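You operate a simulated robot arm through the tools that you are given. There is no shell and no other tool. Be economical: measure what you need, move in short steps, check, and stop when the job is done.

You are at the controls of a simulated robot arm. One attempt, no reset.

JOB
Bleed the radiator with the key, catching the water in the cup.
Fine: cup under the valve first; shut the screw once water comes; key back in its block, cup back.

It is judged by the outcome, as a careful person would: the job done as asked, and still so three seconds after it is handed in. It fails if anything else is knocked over, pushed out of place, dropped, spilled or broken.

ROBOT AND FRAMES
A 7-joint arm with a two-finger parallel gripper, fixed in place. Base frame: the origin is at the foot of the arm, x ahead of it, y to its left, z up. Lengths are in mm, angles in degrees, forces in N, time in s.
With the tool pointing down near the work surface it reaches from about 260 to 680 mm from the base axis. Its first joint turns from -66.0 to 66.0 degrees. Payload 1.57 kg.
Tool frame: the origin (TCP) lies between the finger pads and is the grasp point; the fingertips stand 30 mm ahead of it; z points along the fingers, y is the line along which they close. Largest opening 110 mm; finger width 24, thickness 12; the body of the gripper, 48 by 112 mm, starts 78 mm behind the TCP.
Orientation is told as [roll, pitch, yaw] about the base's x, y, z axes, in that order, counted from this pose: with the fingers straight down and closing along the base's y, the tool's x points along the base's -x, its y along +y and its z along -z.

CONTROLS
- The arm moves only by the tool arm_command. Its argument "targets" is a list of rows, each a list of 3 entries, a list of its own where there are three numbers: the shift along the base's x, y, z in mm, then the turn, a rotation vector about the base's x, y, z in degrees, then the gripper command, from -1 (shut) to 1 (fully open), values between in proportion. In form: [[[dx, dy, dz], [ax, ay, az], hand], ...]. A call has 1 to 8 rows; each row is the pose to reach, as a shift and turn from the pose commanded when the call began. A row lasts 0.2 s, in which the tool goes at most 50 mm and 8.6 degrees; a call with a longer step from one row to the next is refused whole, and so is a gripper value outside its range. A pose out of reach is approached as far as the arm can. The call stops where the force on the tool passes 90 N (or 10 N more than at its start, if that is more) or the arm is blocked; 0.2 s more then pass. The fingers move at their own pace (about 108 mm/s each) and stop on an object; they squeeze with about 26 N. The grip force told is the motor's: it shows also when the fingers shut on nothing. Time passes only in rows, and 0.2 s behind the last, so rows that repeat a pose let the fingers close. It gives the time, the measured TCP pose, the force on the tool (base axes), the opening and the grip force at its end, in the units of the frame above (readings bear some noise), with the torque about the TCP (base axes, N m) and any sound that the robot's microphone picked up.
- Cameras (640 x 400 px; columns grow to the right, rows downward): "scene" is fixed at [160.8, -380.7, 1428.4]; the picture's right is [0.85, -0.52, 0.00], its down [-0.17, -0.29, -0.94] and it looks along [0.49, 0.80, -0.34] (base axes); focal length 331 px, centre (320, 200). "wrist" rides on the gripper at [70, 16, -141] in the tool frame; the picture's right is [-0.23, 0.97, 0.00], its down [-0.86, -0.20, -0.48] and it looks along [-0.47, -0.11, 0.88] (tool axes); focal length 222 px, centre (320, 200). There is no depth. A picture from a camera that has moved, and an enlarged one, comes with that camera's place and axes in the base frame and with its lens.
- capture(camera): a new picture of that camera. The clock stands still meanwhile.
- inspect(camera, box): a new picture of the part [left, top, right, bottom] of that camera's present view, enlarged. The clock stands still meanwhile.
- sign_off(): hands the job in; it is judged then, once.

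Work in short steps. Places have to be worked out from the pictures, the camera data and where the tool is seen: move nearer, look again, correct. Check each grasp and each placing, and mend what went wrong. You have 120 turns and 76 pictures in all, those below and enlarged ones among them. Open the gripper and draw the arm clear of the work before you hand the job in, unless the task says otherwise; then end with one line.

The tools are called as name(argument=value, ...) on one line, values as JSON. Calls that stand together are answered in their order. arm_command: Moves the arm, as the interface text tells. Its arguments: {"type":"object","properties":{"targets":{"type":"array"}},"required":["targets"]} The other tools are called the same way: capture (camera) takes a picture; inspect (camera, box) takes an enlarged picture of a part of a camera's view; sign_off () hands the job in.

At the start:

```text
time: 0.0
tool_pos: [312.4, 197.7, 1231.3]
tool_rot: [0.0, 0.0, 0.0]
contact_force: [0.5, 0.3, 0.7]
torque: [0.02, -0.01, -0.02]
finger_gap: 110.1
grip_force: 0.1
```

scene: 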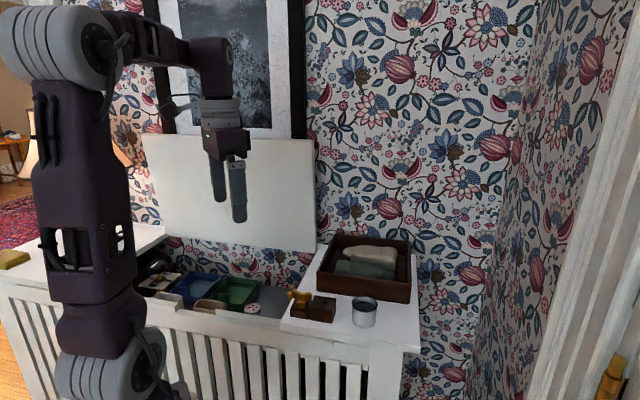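
wrist: 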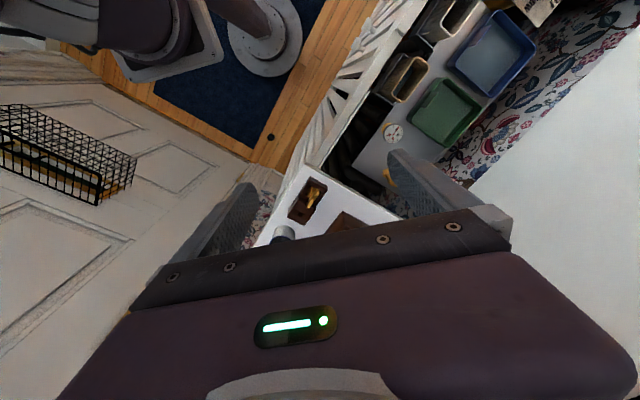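

I start with enlarged views of the work area to find the key, block, cup and valve.

inspect(camera="scene", box=[260, 220, 430, 340])

inspect(camera="scene", box=[120, 230, 300, 340])

inspect(camera="wrist", box=[240, 0, 560, 250])

```text
3.33 times, centred on (345, 280) of scene
camera zoom: at [160.8, -380.7, 1428.4], right [0.85, -0.52, 0.0], down [-0.17, -0.29, -0.94], along [0.49, 0.8, -0.34], focal length 1104 px, centre (237, -67)
```

zoom: 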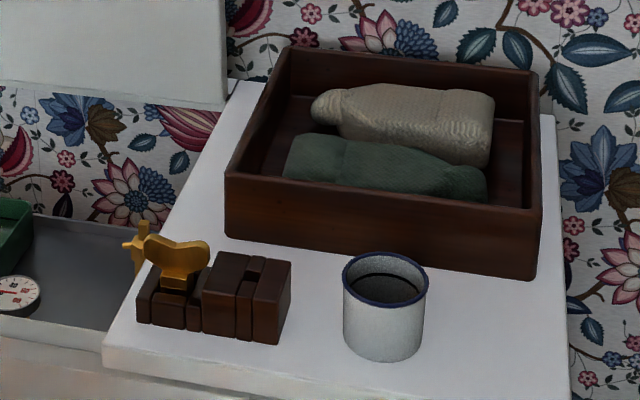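

```text
3.56 times, centred on (210, 285) of scene
camera zoom: at [160.8, -380.7, 1428.4], right [0.85, -0.52, 0.0], down [-0.17, -0.29, -0.94], along [0.49, 0.8, -0.34], focal length 1178 px, centre (711, -102)
```

zoom: 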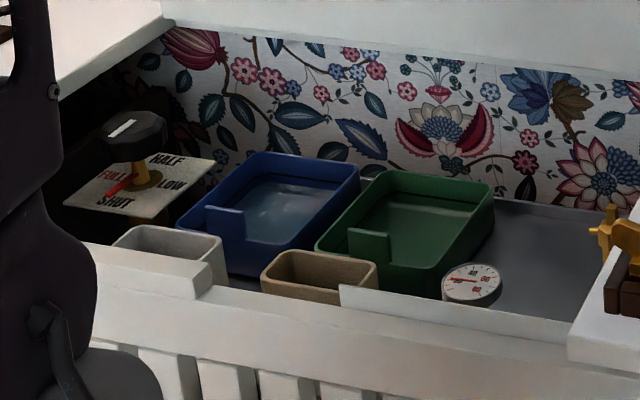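

```text
1.60 times, centred on (400, 125) of wrist
camera zoom: at [242.7, 215.9, 1370.7], right [0.23, 0.97, 0.0], down [0.86, -0.2, 0.48], along [0.47, -0.11, -0.88], focal length 355 px, centre (192, 320)
```

zoom: 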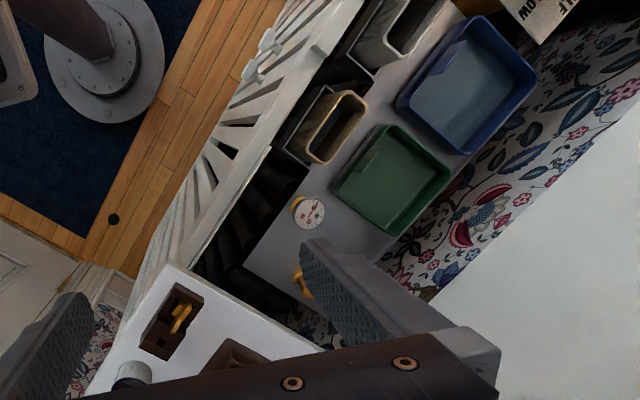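

The valve looks to be a brass spigot in the recess at about (507, 339, 845), and the cover runs diagonally. I move forward with safe clearance for a better look down into it.

arm_command(targets=[[[30, 15, -10], [0, 0, 0], 1], [[60, 30, -30], [0, 0, 0], 1], [[88, 52, -50], [0, 0, 0], 1]])

capture(camera="wrist")

inspect(camera="wrist", box=[240, 80, 420, 200])

```text
time: 0.8
tool_pos: [403.3, 250.6, 1179.3]
tool_rot: [0.0, 0.0, -0.1]
contact_force: [0.6, 0.7, 0.0]
torque: [-0.02, -0.02, 0.0]
finger_gap: 110.0
grip_force: 0.1
```

```text
70 pictures are left
camera wrist: at [332.8, 267.9, 1320.6], right [0.23, 0.97, 0.0], down [0.86, -0.2, 0.48], along [0.47, -0.11, -0.88], focal length 222 px, centre (320, 200)
```

wrist: 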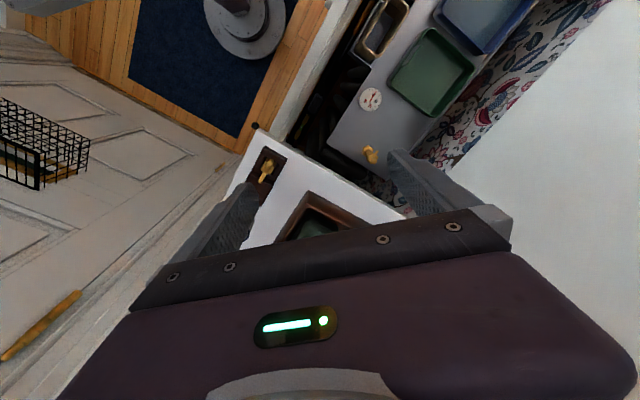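

```text
3.33 times, centred on (330, 140) of wrist
camera zoom: at [332.8, 267.9, 1320.6], right [0.23, 0.97, 0.0], down [0.86, -0.2, 0.48], along [0.47, -0.11, -0.88], focal length 740 px, centre (287, 400)
```

zoom: 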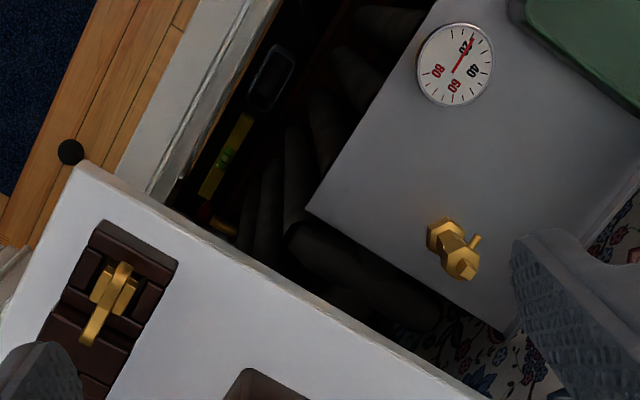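

The valve stands upright on the grey plate with its small outlet to one side. I turn the gripper to yaw about 52° so it lines up with the cover, then move down and look closer.

arm_command(targets=[[[8, 3, -20], [0, 0, 8.5], 1], [[16, 6, -40], [0, 0, 17], 1], [[24, 9, -60], [0, 0, 25.5], 1], [[32, 12, -80], [0, 0, 34], 1], [[40, 15, -100], [0, 0, 42.5], 1], [[48, 18, -125], [0, 0, 51], 1], [[48, 18, -139], [0, 0, 52], 1]])

capture(camera="wrist")

capture(camera="scene")

```text
time: 2.4
tool_pos: [448.8, 268.0, 1039.9]
tool_rot: [0.0, 0.0, 52.1]
contact_force: [-0.2, 0.7, 0.6]
torque: [-0.01, 0.02, -0.03]
finger_gap: 110.2
grip_force: 0.1
```

```text
68 pictures are left
camera wrist: at [392.5, 223.7, 1180.8], right [-0.63, 0.78, 0.0], down [0.68, 0.55, 0.48], along [0.37, 0.3, -0.88], focal length 222 px, centre (320, 200)
```

wrist: 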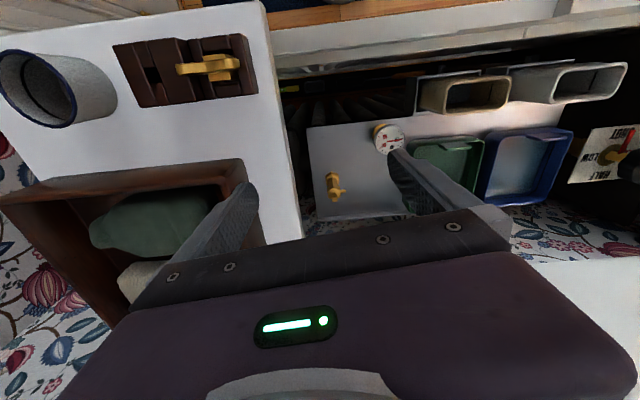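

```text
67 pictures are left
```

scene: 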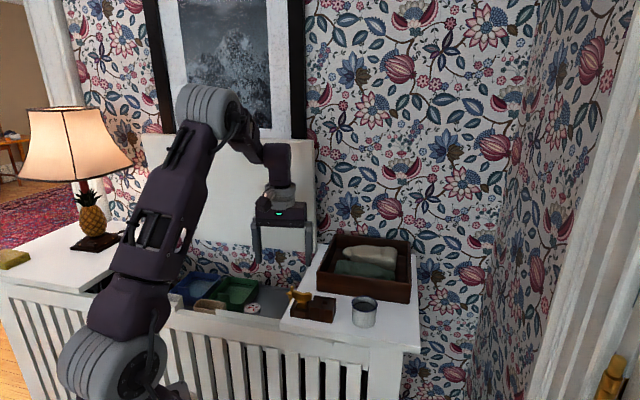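

inspect(camera="wrist", box=[290, 110, 434, 220])

inspect(camera="wrist", box=[100, 20, 270, 120])

inspect(camera="scene", box=[240, 270, 340, 330])

```text
3.64 times, centred on (362, 165) of wrist
camera zoom: at [392.5, 223.7, 1180.8], right [-0.63, 0.78, 0.0], down [0.68, 0.55, 0.48], along [0.37, 0.3, -0.88], focal length 808 px, centre (167, 327)
```

zoom: 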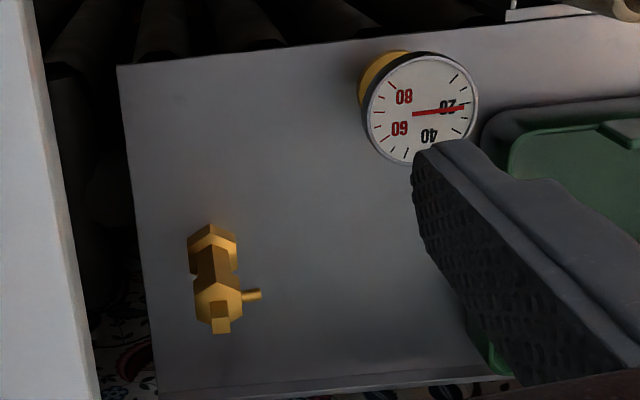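

```text
3.76 times, centred on (185, 70) of wrist
camera zoom: at [392.5, 223.7, 1180.8], right [-0.63, 0.78, 0.0], down [0.68, 0.55, 0.48], along [0.37, 0.3, -0.88], focal length 836 px, centre (828, 689)
```

zoom: 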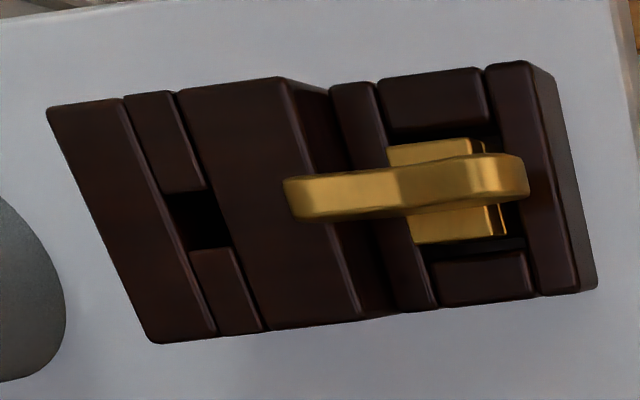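

```text
6.40 times, centred on (290, 300) of scene
camera zoom: at [160.8, -380.7, 1428.4], right [0.85, -0.52, 0.0], down [-0.17, -0.29, -0.94], along [0.49, 0.8, -0.34], focal length 2120 px, centre (512, -440)
```

zoom: 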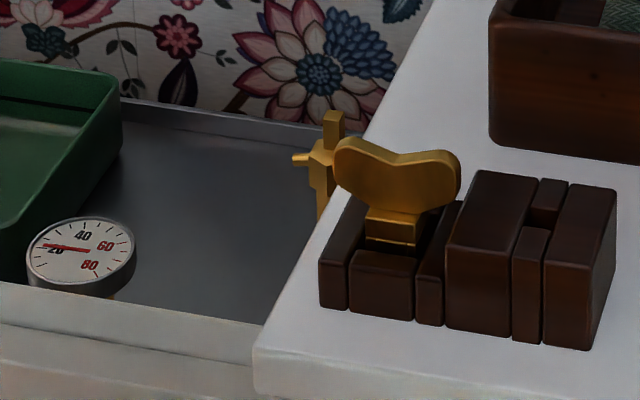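

The valve is a vertical post, square screw on top at about u≈188, n≈579, z≈880 in cover axes (u runs right along the cover, n into the wall), with its spout pointing left. The cup is near (539, 57). I raise the arm and go above the cup, turning so the fingers close across the cover, away from the block.

arm_command(targets=[[[0, 0, 30], [0, 0, -8.5], 1], [[0, -10, 60], [0, 0, -17], 1], [[10, -40, 80], [0, 0, -25.5], 1], [[25, -75, 80], [0, 0, -34], 1], [[45, -110, 80], [0, 0, -42.5], 1], [[60, -145, 80], [0, 0, -51], 1], [[75, -180, 80], [0, 0, -59.5], 1], [[90, -210, 80], [0, 0, -68], 1]])

arm_command(targets=[[[0, 0, 0], [0, 0, -8.0], 1], [[0, 0, 0], [0, 0, -16], 1], [[0, 0, 0], [0, 0, -22], 1]])

capture(camera="wrist")

capture(camera="scene")

```text
time: 4.2
tool_pos: [538.6, 59.4, 1121.2]
tool_rot: [0.0, 0.0, -16.0]
contact_force: [0.0, 1.1, 0.7]
torque: [0.01, -0.02, 0.02]
finger_gap: 110.2
grip_force: 0.0
```

```text
time: 5.0
tool_pos: [538.9, 59.0, 1119.2]
tool_rot: [0.0, 0.0, -38.0]
contact_force: [0.3, 0.1, -0.1]
torque: [-0.02, 0.0, -0.01]
finger_gap: 110.0
grip_force: 0.0
```

```text
63 pictures are left
camera wrist: at [493.4, 115.8, 1261.2], right [0.78, 0.63, 0.0], down [0.55, -0.68, 0.48], along [0.3, -0.37, -0.88], focal length 222 px, centre (320, 200)
```

wrist: 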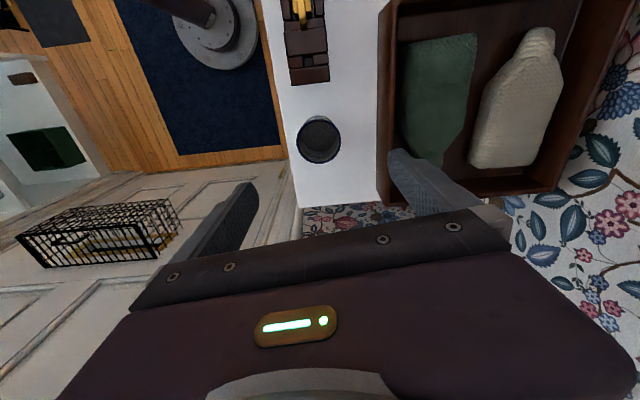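

```text
62 pictures are left
```

scene: 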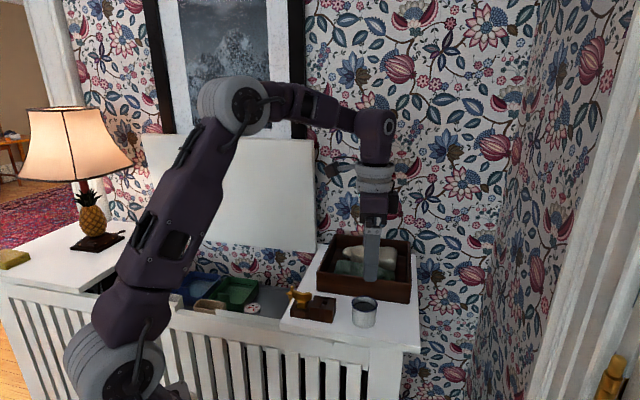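

The wrist view puts the cup a little left of the scene estimate; I zoom to refine.

inspect(camera="wrist", box=[270, 90, 390, 180])

```text
4.44 times, centred on (330, 135) of wrist
camera zoom: at [493.4, 115.8, 1261.2], right [0.78, 0.63, 0.0], down [0.55, -0.68, 0.48], along [0.3, -0.37, -0.88], focal length 987 px, centre (276, 489)
```

zoom: 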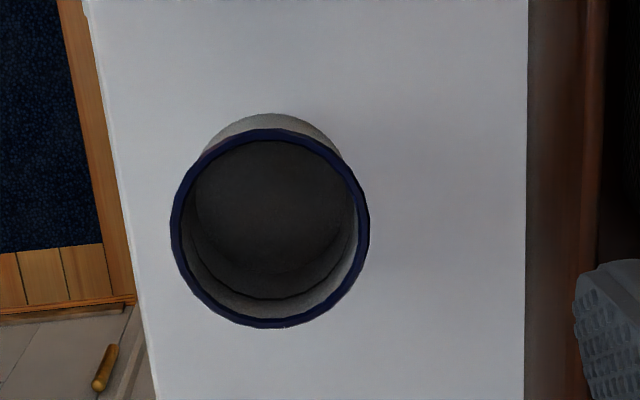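

Cup centre at u≈382, n≈379 (rim z≈993, diameter about 53). I narrow the fingers to about 78 mm to miss the tray box and descend.

arm_command(targets=[[[-4.5, 4, 0], [0, 0, 0], 0.4], [[-4.5, 4, -40], [0, 0, 0], 0.4], [[-4.5, 4, -75], [0, 0, 0], 0.4], [[-4.5, 4, -95], [0, 0, 0], 0.4]])

capture(camera="wrist")

```text
time: 6.0
tool_pos: [533.4, 62.8, 1028.7]
tool_rot: [0.0, -0.1, -37.9]
contact_force: [-0.4, 0.6, -0.7]
torque: [0.07, -0.02, -0.01]
finger_gap: 77.0
grip_force: 0.0
```

```text
60 pictures are left
camera wrist: at [488.1, 120.1, 1168.1], right [0.78, 0.63, 0.0], down [0.55, -0.68, 0.48], along [0.3, -0.37, -0.88], focal length 222 px, centre (320, 200)
```

wrist: 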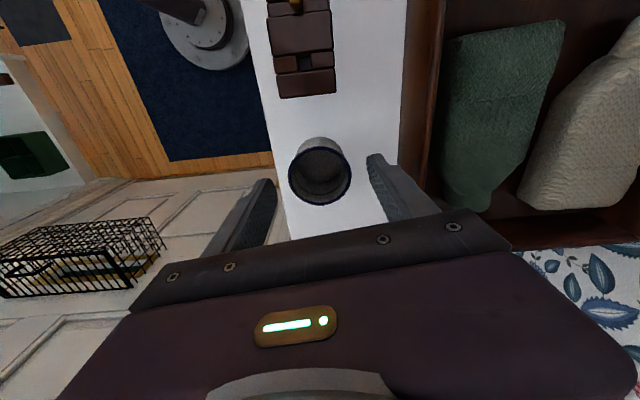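

Aligned. I descend to the grasp height and close.

arm_command(targets=[[[0, 0, -25], [0, 0, 0], 0.4], [[0, 0, -42], [0, 0, 0], 0.4], [[0, 0, -42], [0, 0, 0], -0.4], [[0, 0, -42], [0, 0, 0], -0.4], [[0, 0, -42], [0, 0, 0], -0.4]])

capture(camera="wrist")

```text
time: 7.2
tool_pos: [534.0, 61.4, 984.9]
tool_rot: [0.0, 0.0, -38.0]
contact_force: [1.2, 0.3, 2.2]
torque: [0.0, -0.01, 0.01]
finger_gap: 49.6
grip_force: 26.1
```

```text
59 pictures are left
camera wrist: at [487.9, 118.7, 1125.3], right [0.78, 0.63, 0.0], down [0.55, -0.68, 0.48], along [0.3, -0.37, -0.88], focal length 222 px, centre (320, 200)
```

wrist: 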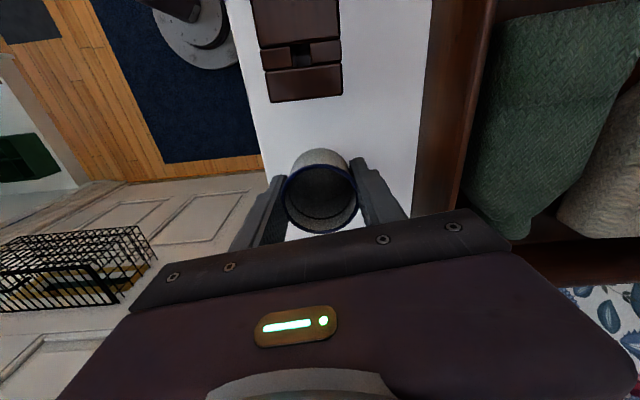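

Cup is held (gap 49.6; home TCP 534.0, 61.4, 984.9, yaw −38). I lift and carry it high towards the recess.

arm_command(targets=[[[0, 0, 30], [0, 0, 0], -0.4], [[0, 0, 70], [0, 0, 0], -0.4], [[0, 0, 110], [0, 0, 0], -0.4], [[-14, 45, 115], [0, 0, 0], -0.4], [[-28, 90, 115], [0, 0, 0], -0.4], [[-42, 135, 115], [0, 0, 0], -0.4], [[-56, 180, 115], [0, 0, 0], -0.4], [[-70, 225, 115], [0, 0, 0], -0.4]])

arm_command(targets=[[[-10, 25, 0], [0, 0, 0], -0.4], [[-20, 45, 0], [0, 0, 0], -0.4]])

capture(camera="wrist")

capture(camera="scene")

```text
time: 9.0
tool_pos: [464.8, 290.2, 1100.7]
tool_rot: [0.0, 0.0, -38.1]
contact_force: [-0.3, -0.4, -0.2]
torque: [-0.03, -0.02, 0.0]
finger_gap: 49.4
grip_force: 26.1
```

```text
time: 9.6
tool_pos: [445.1, 333.0, 1101.0]
tool_rot: [-0.1, 0.0, -38.0]
contact_force: [-0.2, -0.2, -1.1]
torque: [-0.03, -0.02, -0.02]
finger_gap: 49.4
grip_force: 26.3
```

```text
58 pictures are left
camera wrist: at [399.5, 389.6, 1241.5], right [0.78, 0.63, 0.0], down [0.55, -0.68, 0.48], along [0.3, -0.37, -0.88], focal length 222 px, centre (320, 200)
```

wrist: 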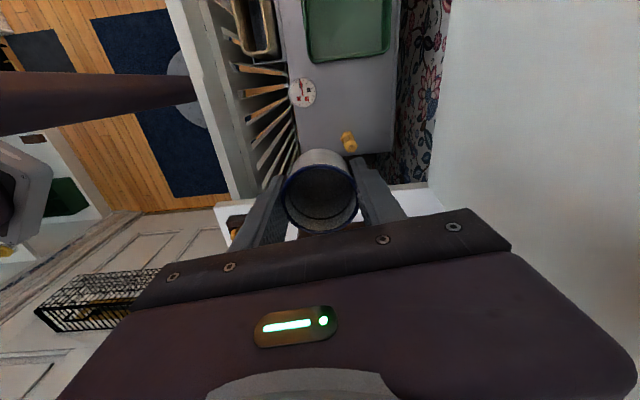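

```text
57 pictures are left
```

scene: 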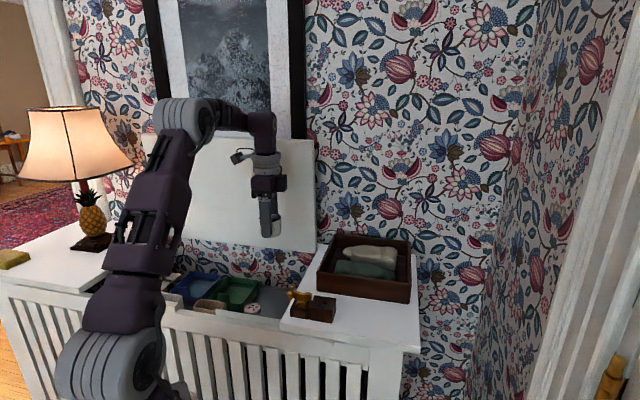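

inspect(camera="wrist", box=[280, 70, 430, 190])

```text
3.33 times, centred on (355, 130) of wrist
camera zoom: at [399.5, 389.6, 1241.5], right [0.78, 0.63, 0.0], down [0.55, -0.68, 0.48], along [0.3, -0.37, -0.88], focal length 740 px, centre (203, 433)
```

zoom: 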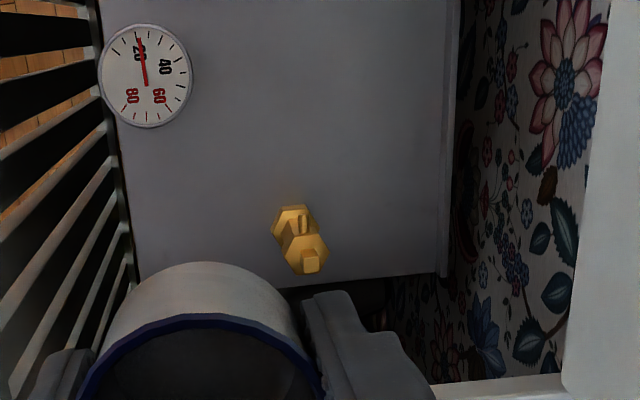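

Triangulating from two wrist views agrees well: screw top (u 186.5, n 580, z 885), spout tip (u 168, n 582, z 855), plate z≈782. I bring the cup to just left of the spout and lower it partway.

arm_command(targets=[[[22, 40.6, 0], [0, 0, 0], -0.4], [[22, 40.6, -45], [0, 0, 0], -0.4], [[22, 40.6, -90], [0, 0, 0], -0.4], [[22, 40.6, -135], [0, 0, 0], -0.4], [[22, 40.6, -165], [0, 0, 0], -0.4]])

capture(camera="wrist")

capture(camera="scene")

```text
time: 10.8
tool_pos: [467.1, 372.5, 935.1]
tool_rot: [0.0, 0.0, -38.0]
contact_force: [0.6, -0.3, -1.1]
torque: [-0.01, 0.02, 0.02]
finger_gap: 49.4
grip_force: 25.8
```

```text
55 pictures are left
camera wrist: at [421.5, 428.9, 1074.9], right [0.78, 0.63, 0.0], down [0.55, -0.68, 0.48], along [0.3, -0.37, -0.88], focal length 222 px, centre (320, 200)
```

wrist: 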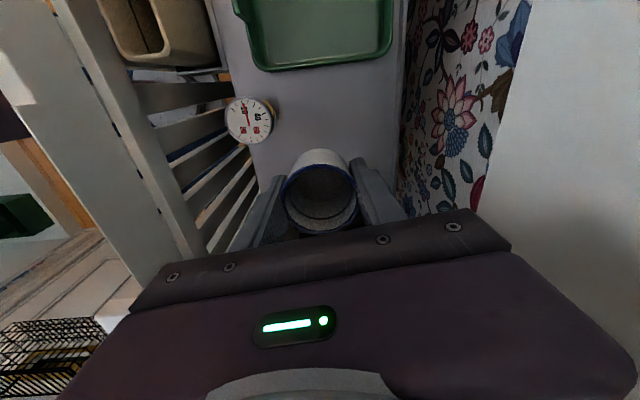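

```text
54 pictures are left
```

scene: 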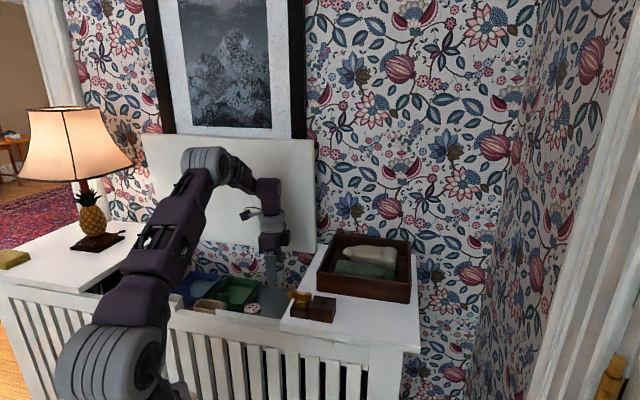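

Path is clear. I shift 4 mm farther from the spout for the descent and lower to just above the plate.

arm_command(targets=[[[-3.2, 2.5, -30], [0, 0, 0], -0.4], [[-3.2, 2.5, -65], [0, 0, 0], -0.4], [[-3.2, 2.5, -95], [0, 0, 0], -0.4], [[-3.2, 2.5, -105], [0, 0, 0], -0.4]])

inspect(camera="scene", box=[220, 240, 340, 330])

capture(camera="wrist")

```text
time: 11.8
tool_pos: [463.2, 376.4, 830.0]
tool_rot: [0.2, -0.1, -37.9]
contact_force: [-0.2, 0.9, 22.2]
torque: [-0.5, 0.45, -0.06]
finger_gap: 49.5
grip_force: 26.0
```

```text
4.44 times, centred on (280, 285) of scene
camera zoom: at [160.4, -381.0, 1428.4], right [0.85, -0.52, 0.0], down [-0.17, -0.29, -0.94], along [0.49, 0.8, -0.34], focal length 1472 px, centre (498, -178)
```

zoom: 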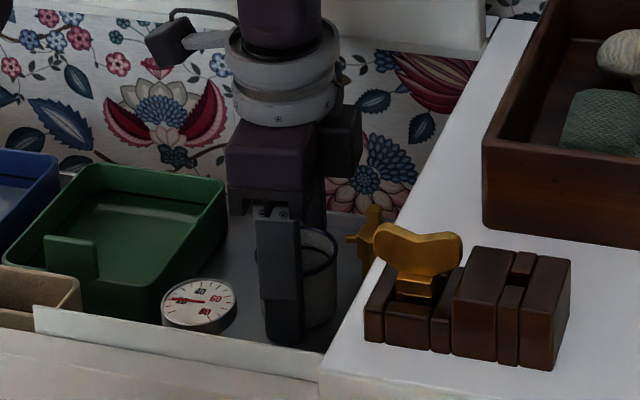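

```text
52 pictures are left
camera wrist: at [417.3, 432.3, 970.6], right [0.78, 0.63, 0.0], down [0.55, -0.68, 0.48], along [0.3, -0.37, -0.88], focal length 222 px, centre (320, 200)
```

wrist: 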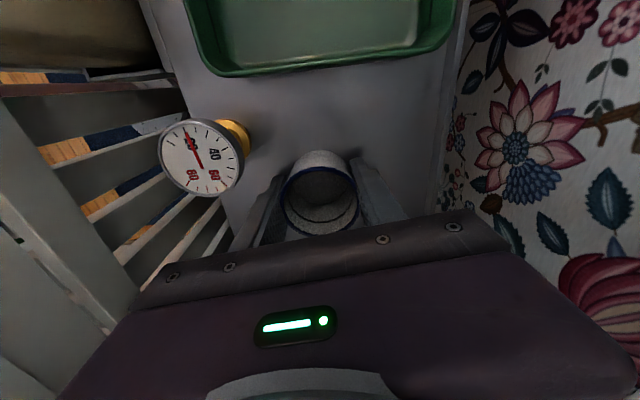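

Contact at TCP z≈830, so the plate is near z 795. I ease up 4 mm, move the cup 10 mm towards the valve, and look again.

arm_command(targets=[[[0, 0, 4], [0, 0, 0], -0.4], [[3.9, -3.1, 4], [0, 0, 0], -0.4], [[7.9, -6.2, 4], [0, 0, 0], -0.4]])

inspect(camera="scene", box=[260, 265, 320, 310])

```text
time: 12.6
tool_pos: [471.5, 368.5, 832.5]
tool_rot: [0.1, 0.0, -38.1]
contact_force: [-0.8, -0.1, -1.3]
torque: [0.0, 0.01, 0.03]
finger_gap: 49.0
grip_force: 26.2
```

```text
8.89 times, centred on (290, 288) of scene
camera zoom: at [160.8, -380.7, 1428.4], right [0.85, -0.52, 0.0], down [-0.17, -0.29, -0.94], along [0.49, 0.8, -0.34], focal length 2945 px, centre (587, -578)
```

zoom: 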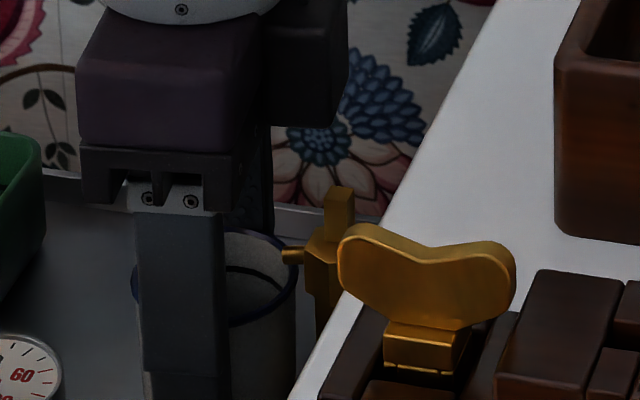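

The spout tip now sits just inside the rim. I move 2 mm more and set the cup down softly.

arm_command(targets=[[[1.6, -1.2, 0], [0, 0, 0], -0.4], [[1.6, -1.2, -2], [0, 0, 0], -0.4], [[1.6, -1.2, -4], [0, 0, 0], -0.4]])

```text
time: 13.4
tool_pos: [472.9, 368.5, 829.7]
tool_rot: [0.0, 0.0, -38.0]
contact_force: [-1.0, -1.3, 4.8]
torque: [-0.04, 0.05, 0.0]
finger_gap: 49.1
grip_force: 25.7
```

Light contact. I release slightly and check.

arm_command(targets=[[[1.6, -1.2, -4], [0, 0, 0], 0.25], [[1.6, -1.2, -4], [0, 0, 0], 0.25], [[1.6, -1.2, 26], [0, 0, 0], 0.25], [[1.6, -1.2, 66], [0, 0, 0], 0.25], [[1.6, -1.2, 106], [0, 0, 0], 0.25], [[1.6, -1.2, 146], [0, 0, 0], 0.25], [[-10, 10, 180], [0, 0, 0], 0.25], [[-20, 5, 210], [0, 0, 0], 0.25]])

capture(camera="wrist")

inspect(camera="scene", box=[260, 265, 320, 310])

```text
time: 15.2
tool_pos: [454.1, 373.0, 1038.8]
tool_rot: [0.0, 0.0, -38.0]
contact_force: [-0.1, 0.6, 0.4]
torque: [0.01, 0.03, 0.01]
finger_gap: 68.5
grip_force: 0.0
```

```text
50 pictures are left
camera wrist: at [408.0, 430.6, 1179.6], right [0.78, 0.63, 0.0], down [0.55, -0.68, 0.48], along [0.3, -0.37, -0.88], focal length 222 px, centre (320, 200)
```

wrist: 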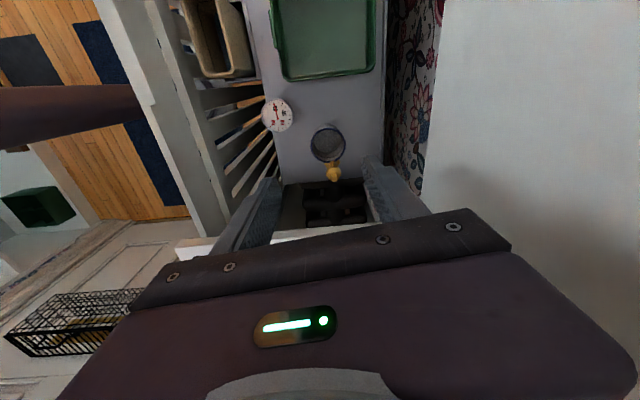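

```text
8.89 times, centred on (290, 288) of scene
camera zoom: at [160.8, -380.7, 1428.4], right [0.85, -0.52, 0.0], down [-0.17, -0.29, -0.94], along [0.49, 0.8, -0.34], focal length 2945 px, centre (587, -578)
```

zoom: 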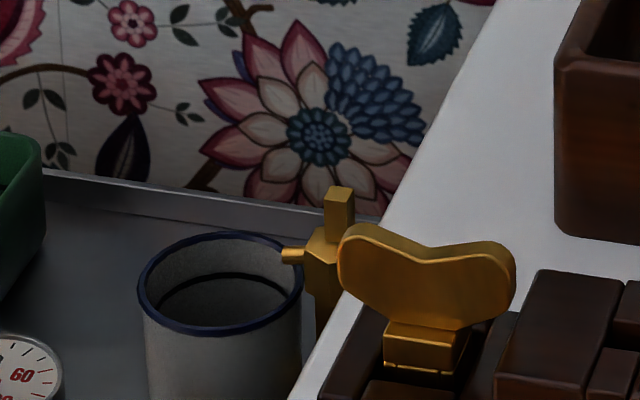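

inspect(camera="wrist", box=[295, 110, 375, 190])

```text
5.00 times, centred on (335, 150) of wrist
camera zoom: at [408.0, 430.6, 1179.6], right [0.78, 0.63, 0.0], down [0.55, -0.68, 0.48], along [0.3, -0.37, -0.88], focal length 1111 px, centre (245, 450)
```

zoom: 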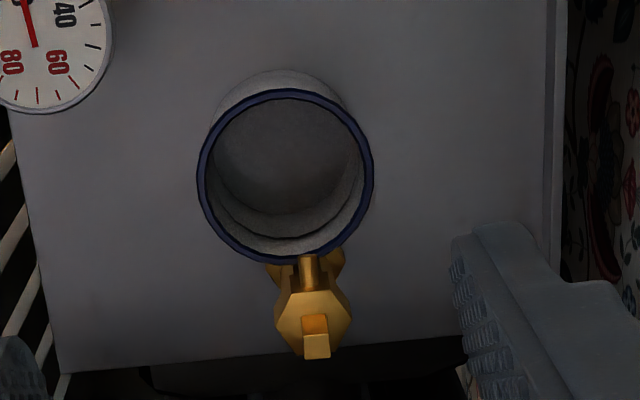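

The cup is well placed (tip about 3 mm inside the rim, not touching the nut). Next I move above the key in its block for a close look.

arm_command(targets=[[[0, -15, 40], [0, 0, 0], 0], [[-4, -60, 55], [0, 0, 0], 0], [[-8, -105, 55], [0, 0, 0], 0], [[-12, -150, 55], [0, 0, 0], 0], [[-17, -195, 55], [0, 0, 0], 0], [[-19, -215.6, 55], [0, 0, 0], 0]])

capture(camera="wrist")

inspect(camera="wrist", box=[260, 90, 400, 200])

```text
time: 16.6
tool_pos: [434.4, 155.1, 1093.1]
tool_rot: [0.1, 0.0, -38.0]
contact_force: [0.0, 0.0, 0.6]
torque: [-0.01, 0.01, -0.01]
finger_gap: 55.0
grip_force: 0.0
```

```text
47 pictures are left
camera wrist: at [388.6, 212.0, 1233.5], right [0.78, 0.63, 0.0], down [0.55, -0.68, 0.48], along [0.3, -0.37, -0.88], focal length 222 px, centre (320, 200)
```

wrist: 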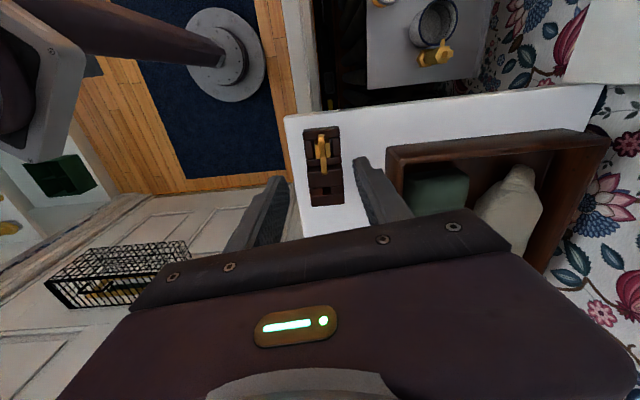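

```text
3.64 times, centred on (330, 145) of wrist
camera zoom: at [388.6, 212.0, 1233.5], right [0.78, 0.63, 0.0], down [0.55, -0.68, 0.48], along [0.3, -0.37, -0.88], focal length 808 px, centre (284, 400)
```

zoom: 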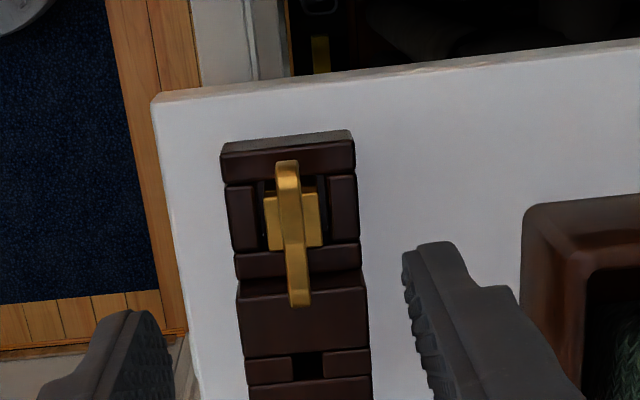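

The whole cover is actually aligned at yaw −45°, including the key and valve. The key handle centre is about (436, 157) with z about 975–998; I turn to −45°, descend to TCP z≈1008 and stop before closing.

arm_command(targets=[[[1.4, 2.3, -30], [0, 0, -7], -0.2], [[1.4, 2.3, -60], [0, 0, -7], -0.2], [[1.4, 2.3, -75], [0, 0, -7], -0.2], [[1.4, 2.3, -85], [0, 0, -7], -0.2]])

capture(camera="wrist")

inspect(camera="scene", box=[260, 260, 350, 330])

```text
time: 17.6
tool_pos: [436.6, 161.1, 1009.2]
tool_rot: [0.0, -0.1, -45.0]
contact_force: [0.3, 0.2, 0.1]
torque: [0.0, -0.01, -0.01]
finger_gap: 43.9
grip_force: 0.1
```

```text
45 pictures are left
camera wrist: at [397.2, 221.4, 1149.1], right [0.85, 0.53, 0.0], down [0.46, -0.75, 0.48], along [0.25, -0.41, -0.88], focal length 222 px, centre (320, 200)
```

wrist: 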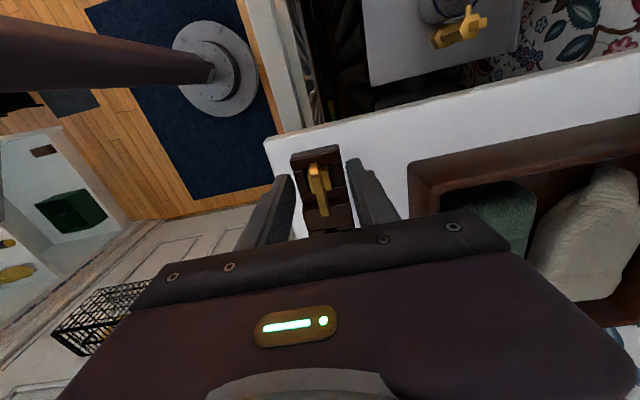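

```text
5.71 times, centred on (305, 295) of scene
camera zoom: at [160.8, -380.7, 1428.4], right [0.85, -0.52, 0.0], down [-0.17, -0.29, -0.94], along [0.49, 0.8, -0.34], focal length 1893 px, centre (406, -343)
```

zoom: 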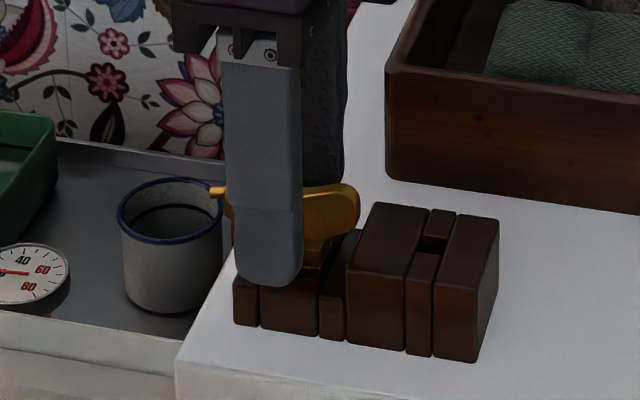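

The tool reads about 4 mm off in y from where I wanted; I zoom the wrist view to centre precisely.

inspect(camera="wrist", box=[270, 140, 380, 230])

```text
4.44 times, centred on (325, 185) of wrist
camera zoom: at [397.2, 221.4, 1149.1], right [0.85, 0.53, 0.0], down [0.46, -0.75, 0.48], along [0.25, -0.41, -0.88], focal length 987 px, centre (298, 267)
```

zoom: 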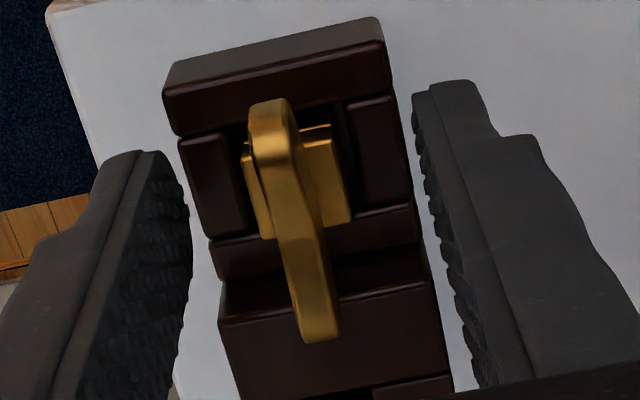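

Handle centre is 3 mm along +e and 1.5 mm toward the front; I correct, drop 2 mm, and close.

arm_command(targets=[[[1, -3.2, 0], [0, 0, 0], -0.2], [[1, -3.2, -2], [0, 0, 0], -0.2], [[1, -3.2, -2], [0, 0, 0], -1], [[1, -3.2, -2], [0, 0, 0], -1], [[1, -3.2, -2], [0, 0, 0], -1]])

inspect(camera="wrist", box=[270, 140, 380, 230])

```text
time: 18.8
tool_pos: [436.8, 157.2, 1006.6]
tool_rot: [0.0, 0.1, -45.0]
contact_force: [1.6, 0.7, 3.3]
torque: [0.05, -0.06, 0.03]
finger_gap: 16.7
grip_force: 26.5
```

```text
4.44 times, centred on (325, 185) of wrist
camera zoom: at [398.0, 218.2, 1147.5], right [0.85, 0.53, 0.0], down [0.46, -0.75, 0.48], along [0.25, -0.41, -0.88], focal length 987 px, centre (298, 267)
```

zoom: 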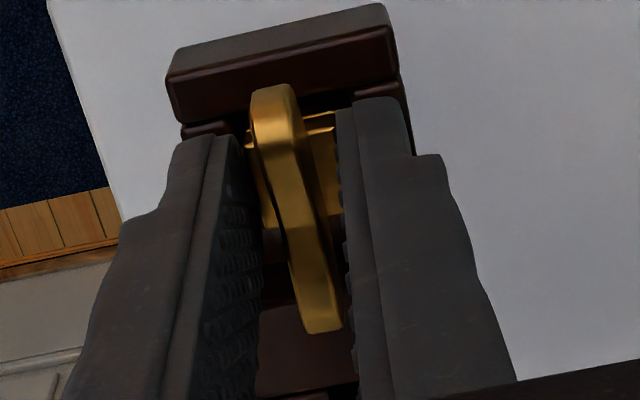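

The gap of 16.7 mm means the tips caught the wider collar. I reopen, rise 5 mm and grip the flat handle instead.

arm_command(targets=[[[0, 0, 0], [0, 0, 0], -0.3], [[0, 0, 5], [0, 0, 0], -0.3], [[0, 0, 5], [0, 0, 0], -1], [[0, 0, 5], [0, 0, 0], -1], [[0, 0, 5], [0, 0, 0], -1]])

inspect(camera="wrist", box=[270, 140, 380, 230])

```text
time: 20.0
tool_pos: [435.8, 156.6, 1009.8]
tool_rot: [0.0, 0.0, -45.1]
contact_force: [-1.1, 0.1, 0.8]
torque: [0.01, 0.0, 0.02]
finger_gap: 6.1
grip_force: 25.4
```

```text
4.44 times, centred on (325, 185) of wrist
camera zoom: at [398.0, 218.3, 1152.1], right [0.85, 0.53, 0.0], down [0.46, -0.75, 0.48], along [0.25, -0.41, -0.88], focal length 987 px, centre (298, 267)
```

zoom: 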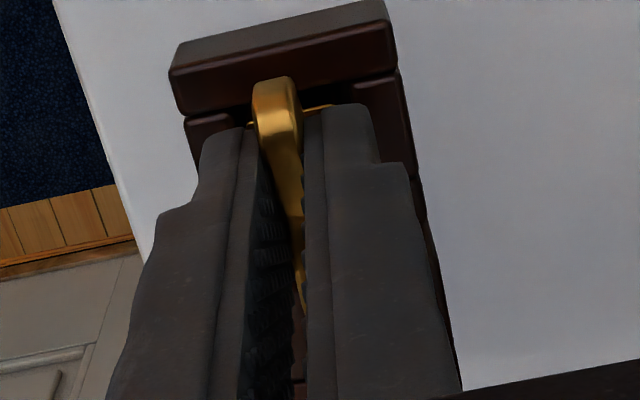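

Handle is gripped (6.1 mm). I lift straight up and check that the key comes out.

arm_command(targets=[[[0, 0, 10], [0, 0, 0], -1], [[0, 0, 25], [0, 0, 0], -1], [[0, 0, 50], [0, 0, 0], -1], [[0, 0, 75], [0, 0, 0], -1]])

inspect(camera="scene", box=[250, 230, 350, 330])

inspect(camera="wrist", box=[260, 110, 390, 230])

```text
time: 21.0
tool_pos: [436.0, 158.3, 1087.1]
tool_rot: [0.0, 0.0, -45.1]
contact_force: [-0.2, -0.2, -0.3]
torque: [-0.02, 0.0, -0.02]
finger_gap: 5.8
grip_force: 26.1
```

```text
4.00 times, centred on (300, 280) of scene
camera zoom: at [160.8, -380.7, 1428.4], right [0.85, -0.52, 0.0], down [-0.17, -0.29, -0.94], along [0.49, 0.8, -0.34], focal length 1325 px, centre (400, -120)
```

zoom: 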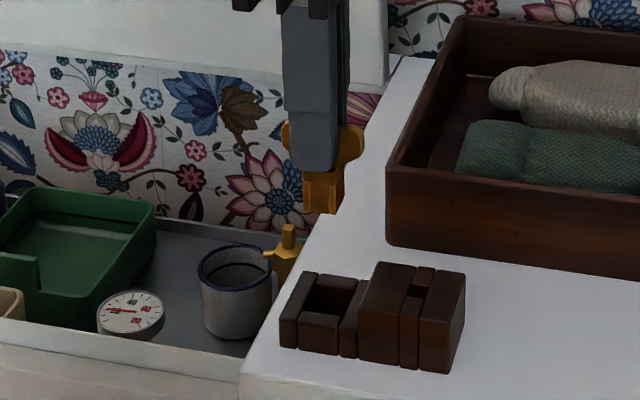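

```text
3.33 times, centred on (325, 170) of wrist
camera zoom: at [397.5, 219.9, 1227.3], right [0.85, 0.53, 0.0], down [0.46, -0.75, 0.48], along [0.25, -0.41, -0.88], focal length 740 px, centre (303, 300)
```

zoom: 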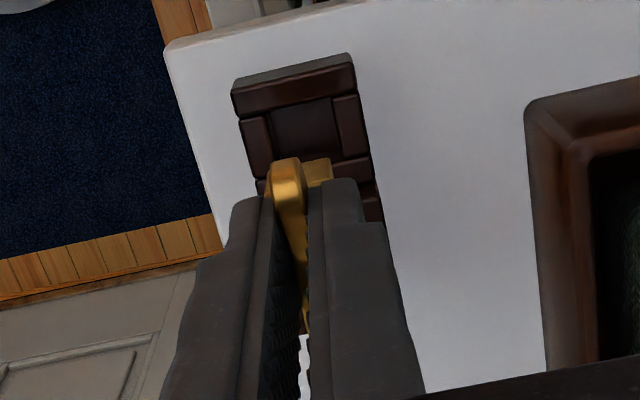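

The key is out; its socket hangs about 56 mm below the TCP. I carry it over the valve and stay high for a check.

arm_command(targets=[[[15, 40, 0], [0, 0, 0], -1], [[30, 80, 0], [0, 0, 0], -1], [[45, 122, 0], [0, 0, 0], -1], [[58, 160, 0], [0, 0, 0], -1], [[68, 185, 0], [0, 0, 0], -1], [[68, 185, -40], [0, 0, 0], -1], [[68, 185, -80], [0, 0, 0], -1], [[68, 185, -105], [0, 0, 0], -1]])

capture(camera="wrist")

inspect(camera="scene", box=[250, 230, 350, 310])

```text
time: 22.8
tool_pos: [503.7, 340.9, 981.0]
tool_rot: [0.0, 0.0, -45.0]
contact_force: [0.7, 0.7, -0.5]
torque: [-0.03, 0.02, -0.02]
finger_gap: 6.3
grip_force: 25.9
```

```text
38 pictures are left
camera wrist: at [465.1, 402.8, 1122.4], right [0.85, 0.53, 0.0], down [0.46, -0.75, 0.48], along [0.25, -0.41, -0.88], focal length 222 px, centre (320, 200)
```

wrist: 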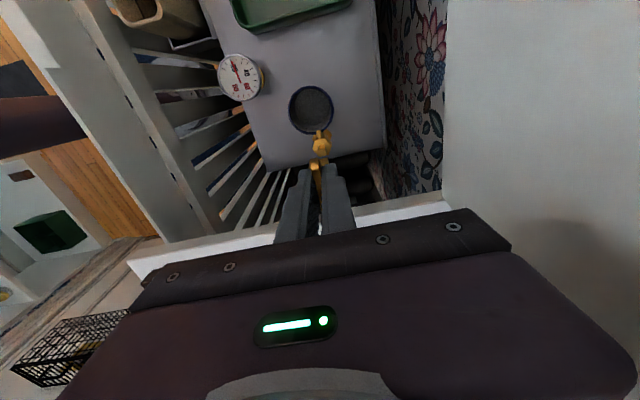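

```text
5.00 times, centred on (300, 270) of scene
camera zoom: at [160.8, -380.7, 1428.4], right [0.85, -0.52, 0.0], down [-0.17, -0.29, -0.94], along [0.49, 0.8, -0.34], focal length 1656 px, centre (420, -150)
```

zoom: 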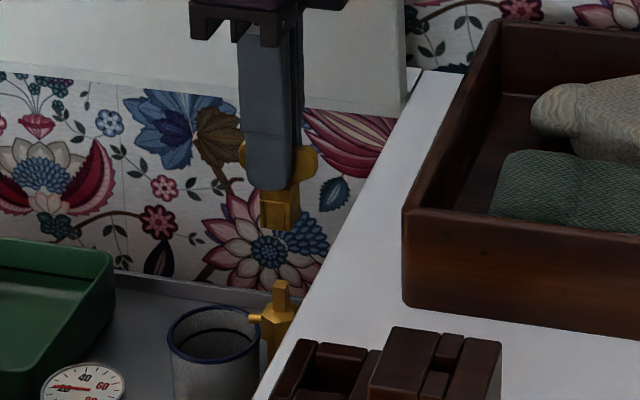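

Alignment in the scene view looks good across; I check the other direction with the wrist camera.

inspect(camera="wrist", box=[285, 120, 355, 190])

```text
5.71 times, centred on (320, 155) of wrist
camera zoom: at [465.1, 402.8, 1122.4], right [0.85, 0.53, 0.0], down [0.46, -0.75, 0.48], along [0.25, -0.41, -0.88], focal length 1269 px, centre (320, 457)
```

zoom: 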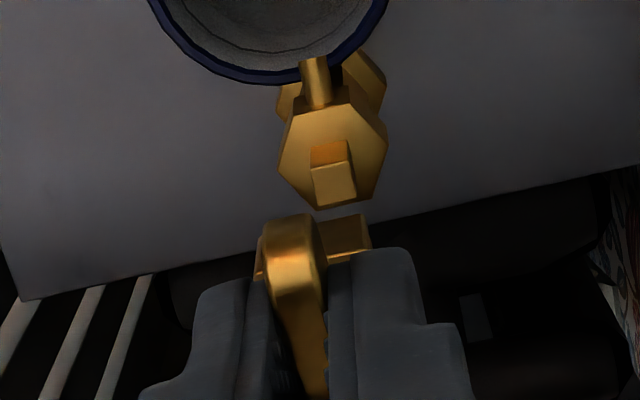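

The stub is about 2.4 mm further in and 1 mm to the left. I correct and lower to just above it.

arm_command(targets=[[[0.9, 2.6, 0], [0, 0, 0], -1], [[0.9, 2.6, -20], [0, 0, 0], -1], [[0.9, 2.6, -34], [0, 0, 0], -1]])

inspect(camera="scene", box=[265, 250, 325, 300])

inspect(camera="wrist", box=[285, 130, 355, 200])

```text
time: 23.6
tool_pos: [505.9, 345.4, 947.7]
tool_rot: [0.0, 0.0, -45.0]
contact_force: [0.3, -0.3, -1.0]
torque: [-0.04, 0.0, 0.01]
finger_gap: 6.1
grip_force: 26.1
```

```text
8.00 times, centred on (295, 275) of scene
camera zoom: at [160.8, -380.7, 1428.4], right [0.85, -0.52, 0.0], down [-0.17, -0.29, -0.94], along [0.49, 0.8, -0.34], focal length 2650 px, centre (520, -400)
```

zoom: 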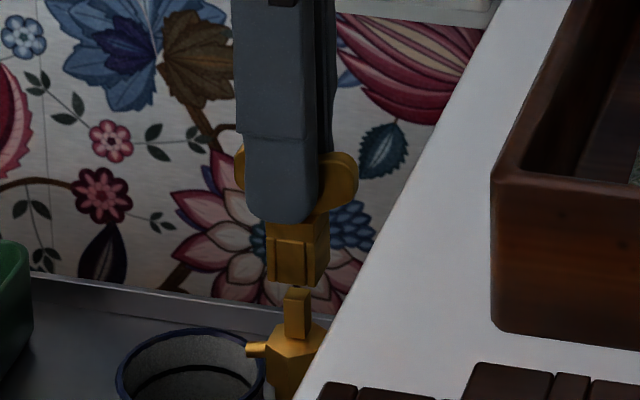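

```text
5.71 times, centred on (320, 165) of wrist
camera zoom: at [466.7, 406.2, 1089.0], right [0.85, 0.53, 0.0], down [0.46, -0.75, 0.48], along [0.25, -0.41, -0.88], focal length 1269 px, centre (320, 400)
```

zoom: 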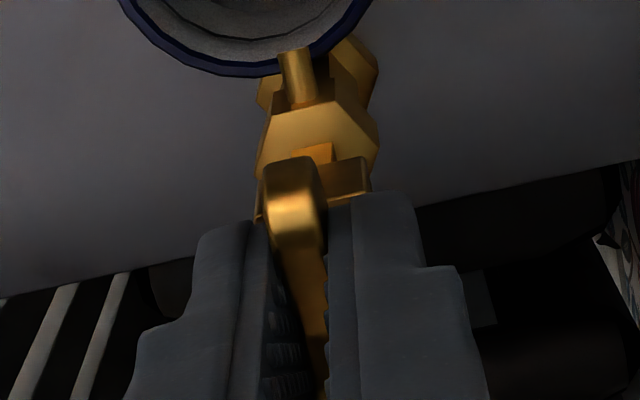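

Aligned to about 1 mm. I nudge 0.7 mm toward the front and lower gently in small steps.

arm_command(targets=[[[-0.5, -0.5, 0], [0, 0, 0], -1], [[-0.5, -0.5, -4], [0, 0, 0], -1], [[-0.5, -0.5, -8], [0, 0, 0], -1]])

```text
time: 24.4
tool_pos: [505.1, 343.5, 939.3]
tool_rot: [0.0, 0.0, -44.9]
contact_force: [-0.2, -0.2, -1.2]
torque: [0.01, -0.02, -0.01]
finger_gap: 5.9
grip_force: 26.0
```

arm_command(targets=[[[0, 0, -2], [0, 0, 0], -1], [[0, 0, -4], [0, 0, 0], -1], [[0, 0, -6], [0, 0, 0], -1]])

inspect(camera="scene", box=[265, 250, 325, 300])

```text
time: 25.2
tool_pos: [505.1, 343.5, 934.5]
tool_rot: [0.0, 0.0, -45.0]
contact_force: [0.5, -0.2, 0.4]
torque: [0.02, 0.01, 0.03]
finger_gap: 6.1
grip_force: 26.2
```

```text
8.00 times, centred on (295, 275) of scene
camera zoom: at [160.8, -380.7, 1428.4], right [0.85, -0.52, 0.0], down [-0.17, -0.29, -0.94], along [0.49, 0.8, -0.34], focal length 2650 px, centre (520, -400)
```

zoom: 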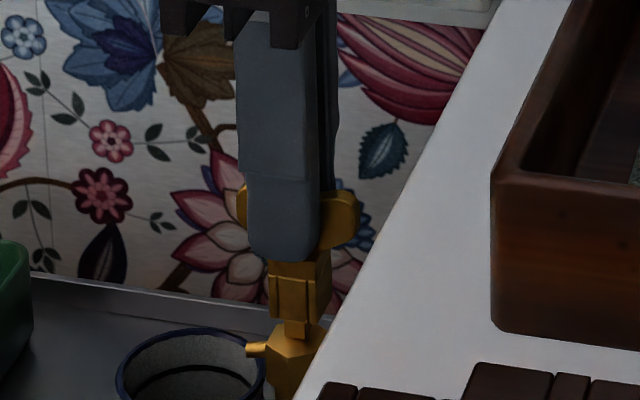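

The socket is sliding over the square without force. I continue down until it seats.

arm_command(targets=[[[0, 0, -2], [0, 0, 0], -1], [[0, 0, -4], [0, 0, 0], -1], [[0, 0, -6], [0, 0, 0], -1]])

inspect(camera="scene", box=[265, 250, 325, 300])

```text
time: 26.0
tool_pos: [504.5, 344.4, 928.5]
tool_rot: [0.1, -0.1, -45.0]
contact_force: [0.6, -0.1, -1.2]
torque: [0.04, -0.02, -0.01]
finger_gap: 5.9
grip_force: 25.7
```

```text
8.00 times, centred on (295, 275) of scene
camera zoom: at [160.8, -380.7, 1428.4], right [0.85, -0.52, 0.0], down [-0.17, -0.29, -0.94], along [0.49, 0.8, -0.34], focal length 2650 px, centre (520, -400)
```

zoom: 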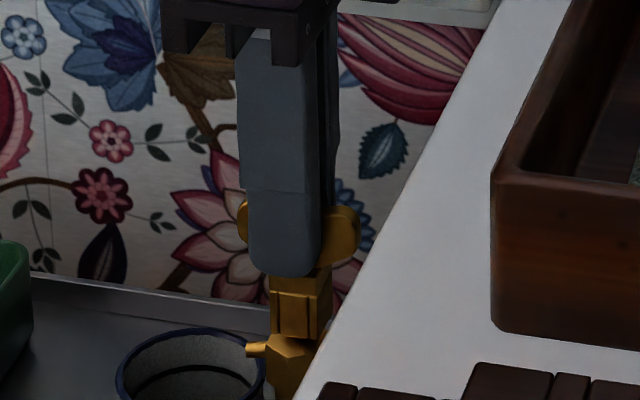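

Nearly seated. I go 1.5 mm further and begin turning anticlockwise in small steps, listening.

arm_command(targets=[[[0, 0, -1.5], [0, 0, 0], -1], [[0, 0, -1.5], [0, 0, 8], -1], [[0, 0, -1.5], [0, 0, 16], -1], [[0, 0, -1.5], [0, 0, 24], -1]])

```text
time: 27.0
tool_pos: [503.2, 343.8, 925.3]
tool_rot: [-0.1, 0.1, -21.0]
contact_force: [-9.1, 1.8, -1.5]
torque: [0.07, 0.4, -0.05]
finger_gap: 5.9
grip_force: 26.1
```

It turns with modest side load and no sound yet. I continue.

arm_command(targets=[[[0.5, 0, 0], [0, 0, 8], -1], [[1, 0, 0], [0, 0, 16], -1], [[1, 0, 0], [0, 0, 24], -1], [[1, 0, 0], [0, 0, 32], -1]])

inspect(camera="scene", box=[265, 255, 325, 305])

```text
time: 28.0
tool_pos: [505.3, 341.9, 926.8]
tool_rot: [-0.1, 0.0, 11.2]
contact_force: [-13.2, -7.1, -2.5]
torque: [-0.34, 0.59, -0.01]
finger_gap: 5.9
grip_force: 25.0
```

```text
8.00 times, centred on (295, 280) of scene
camera zoom: at [160.5, -380.8, 1428.4], right [0.85, -0.52, 0.0], down [-0.17, -0.29, -0.94], along [0.49, 0.8, -0.34], focal length 2650 px, centre (520, -440)
```

zoom: 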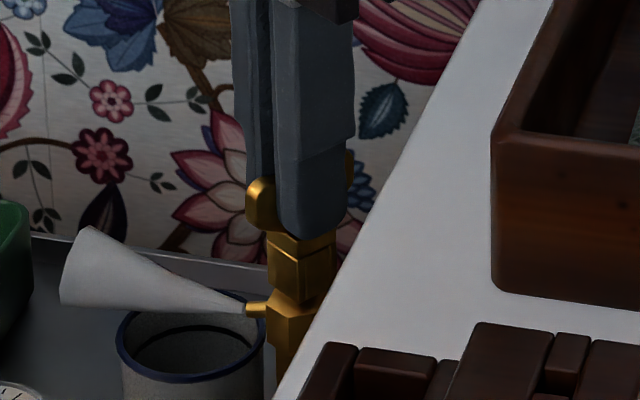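

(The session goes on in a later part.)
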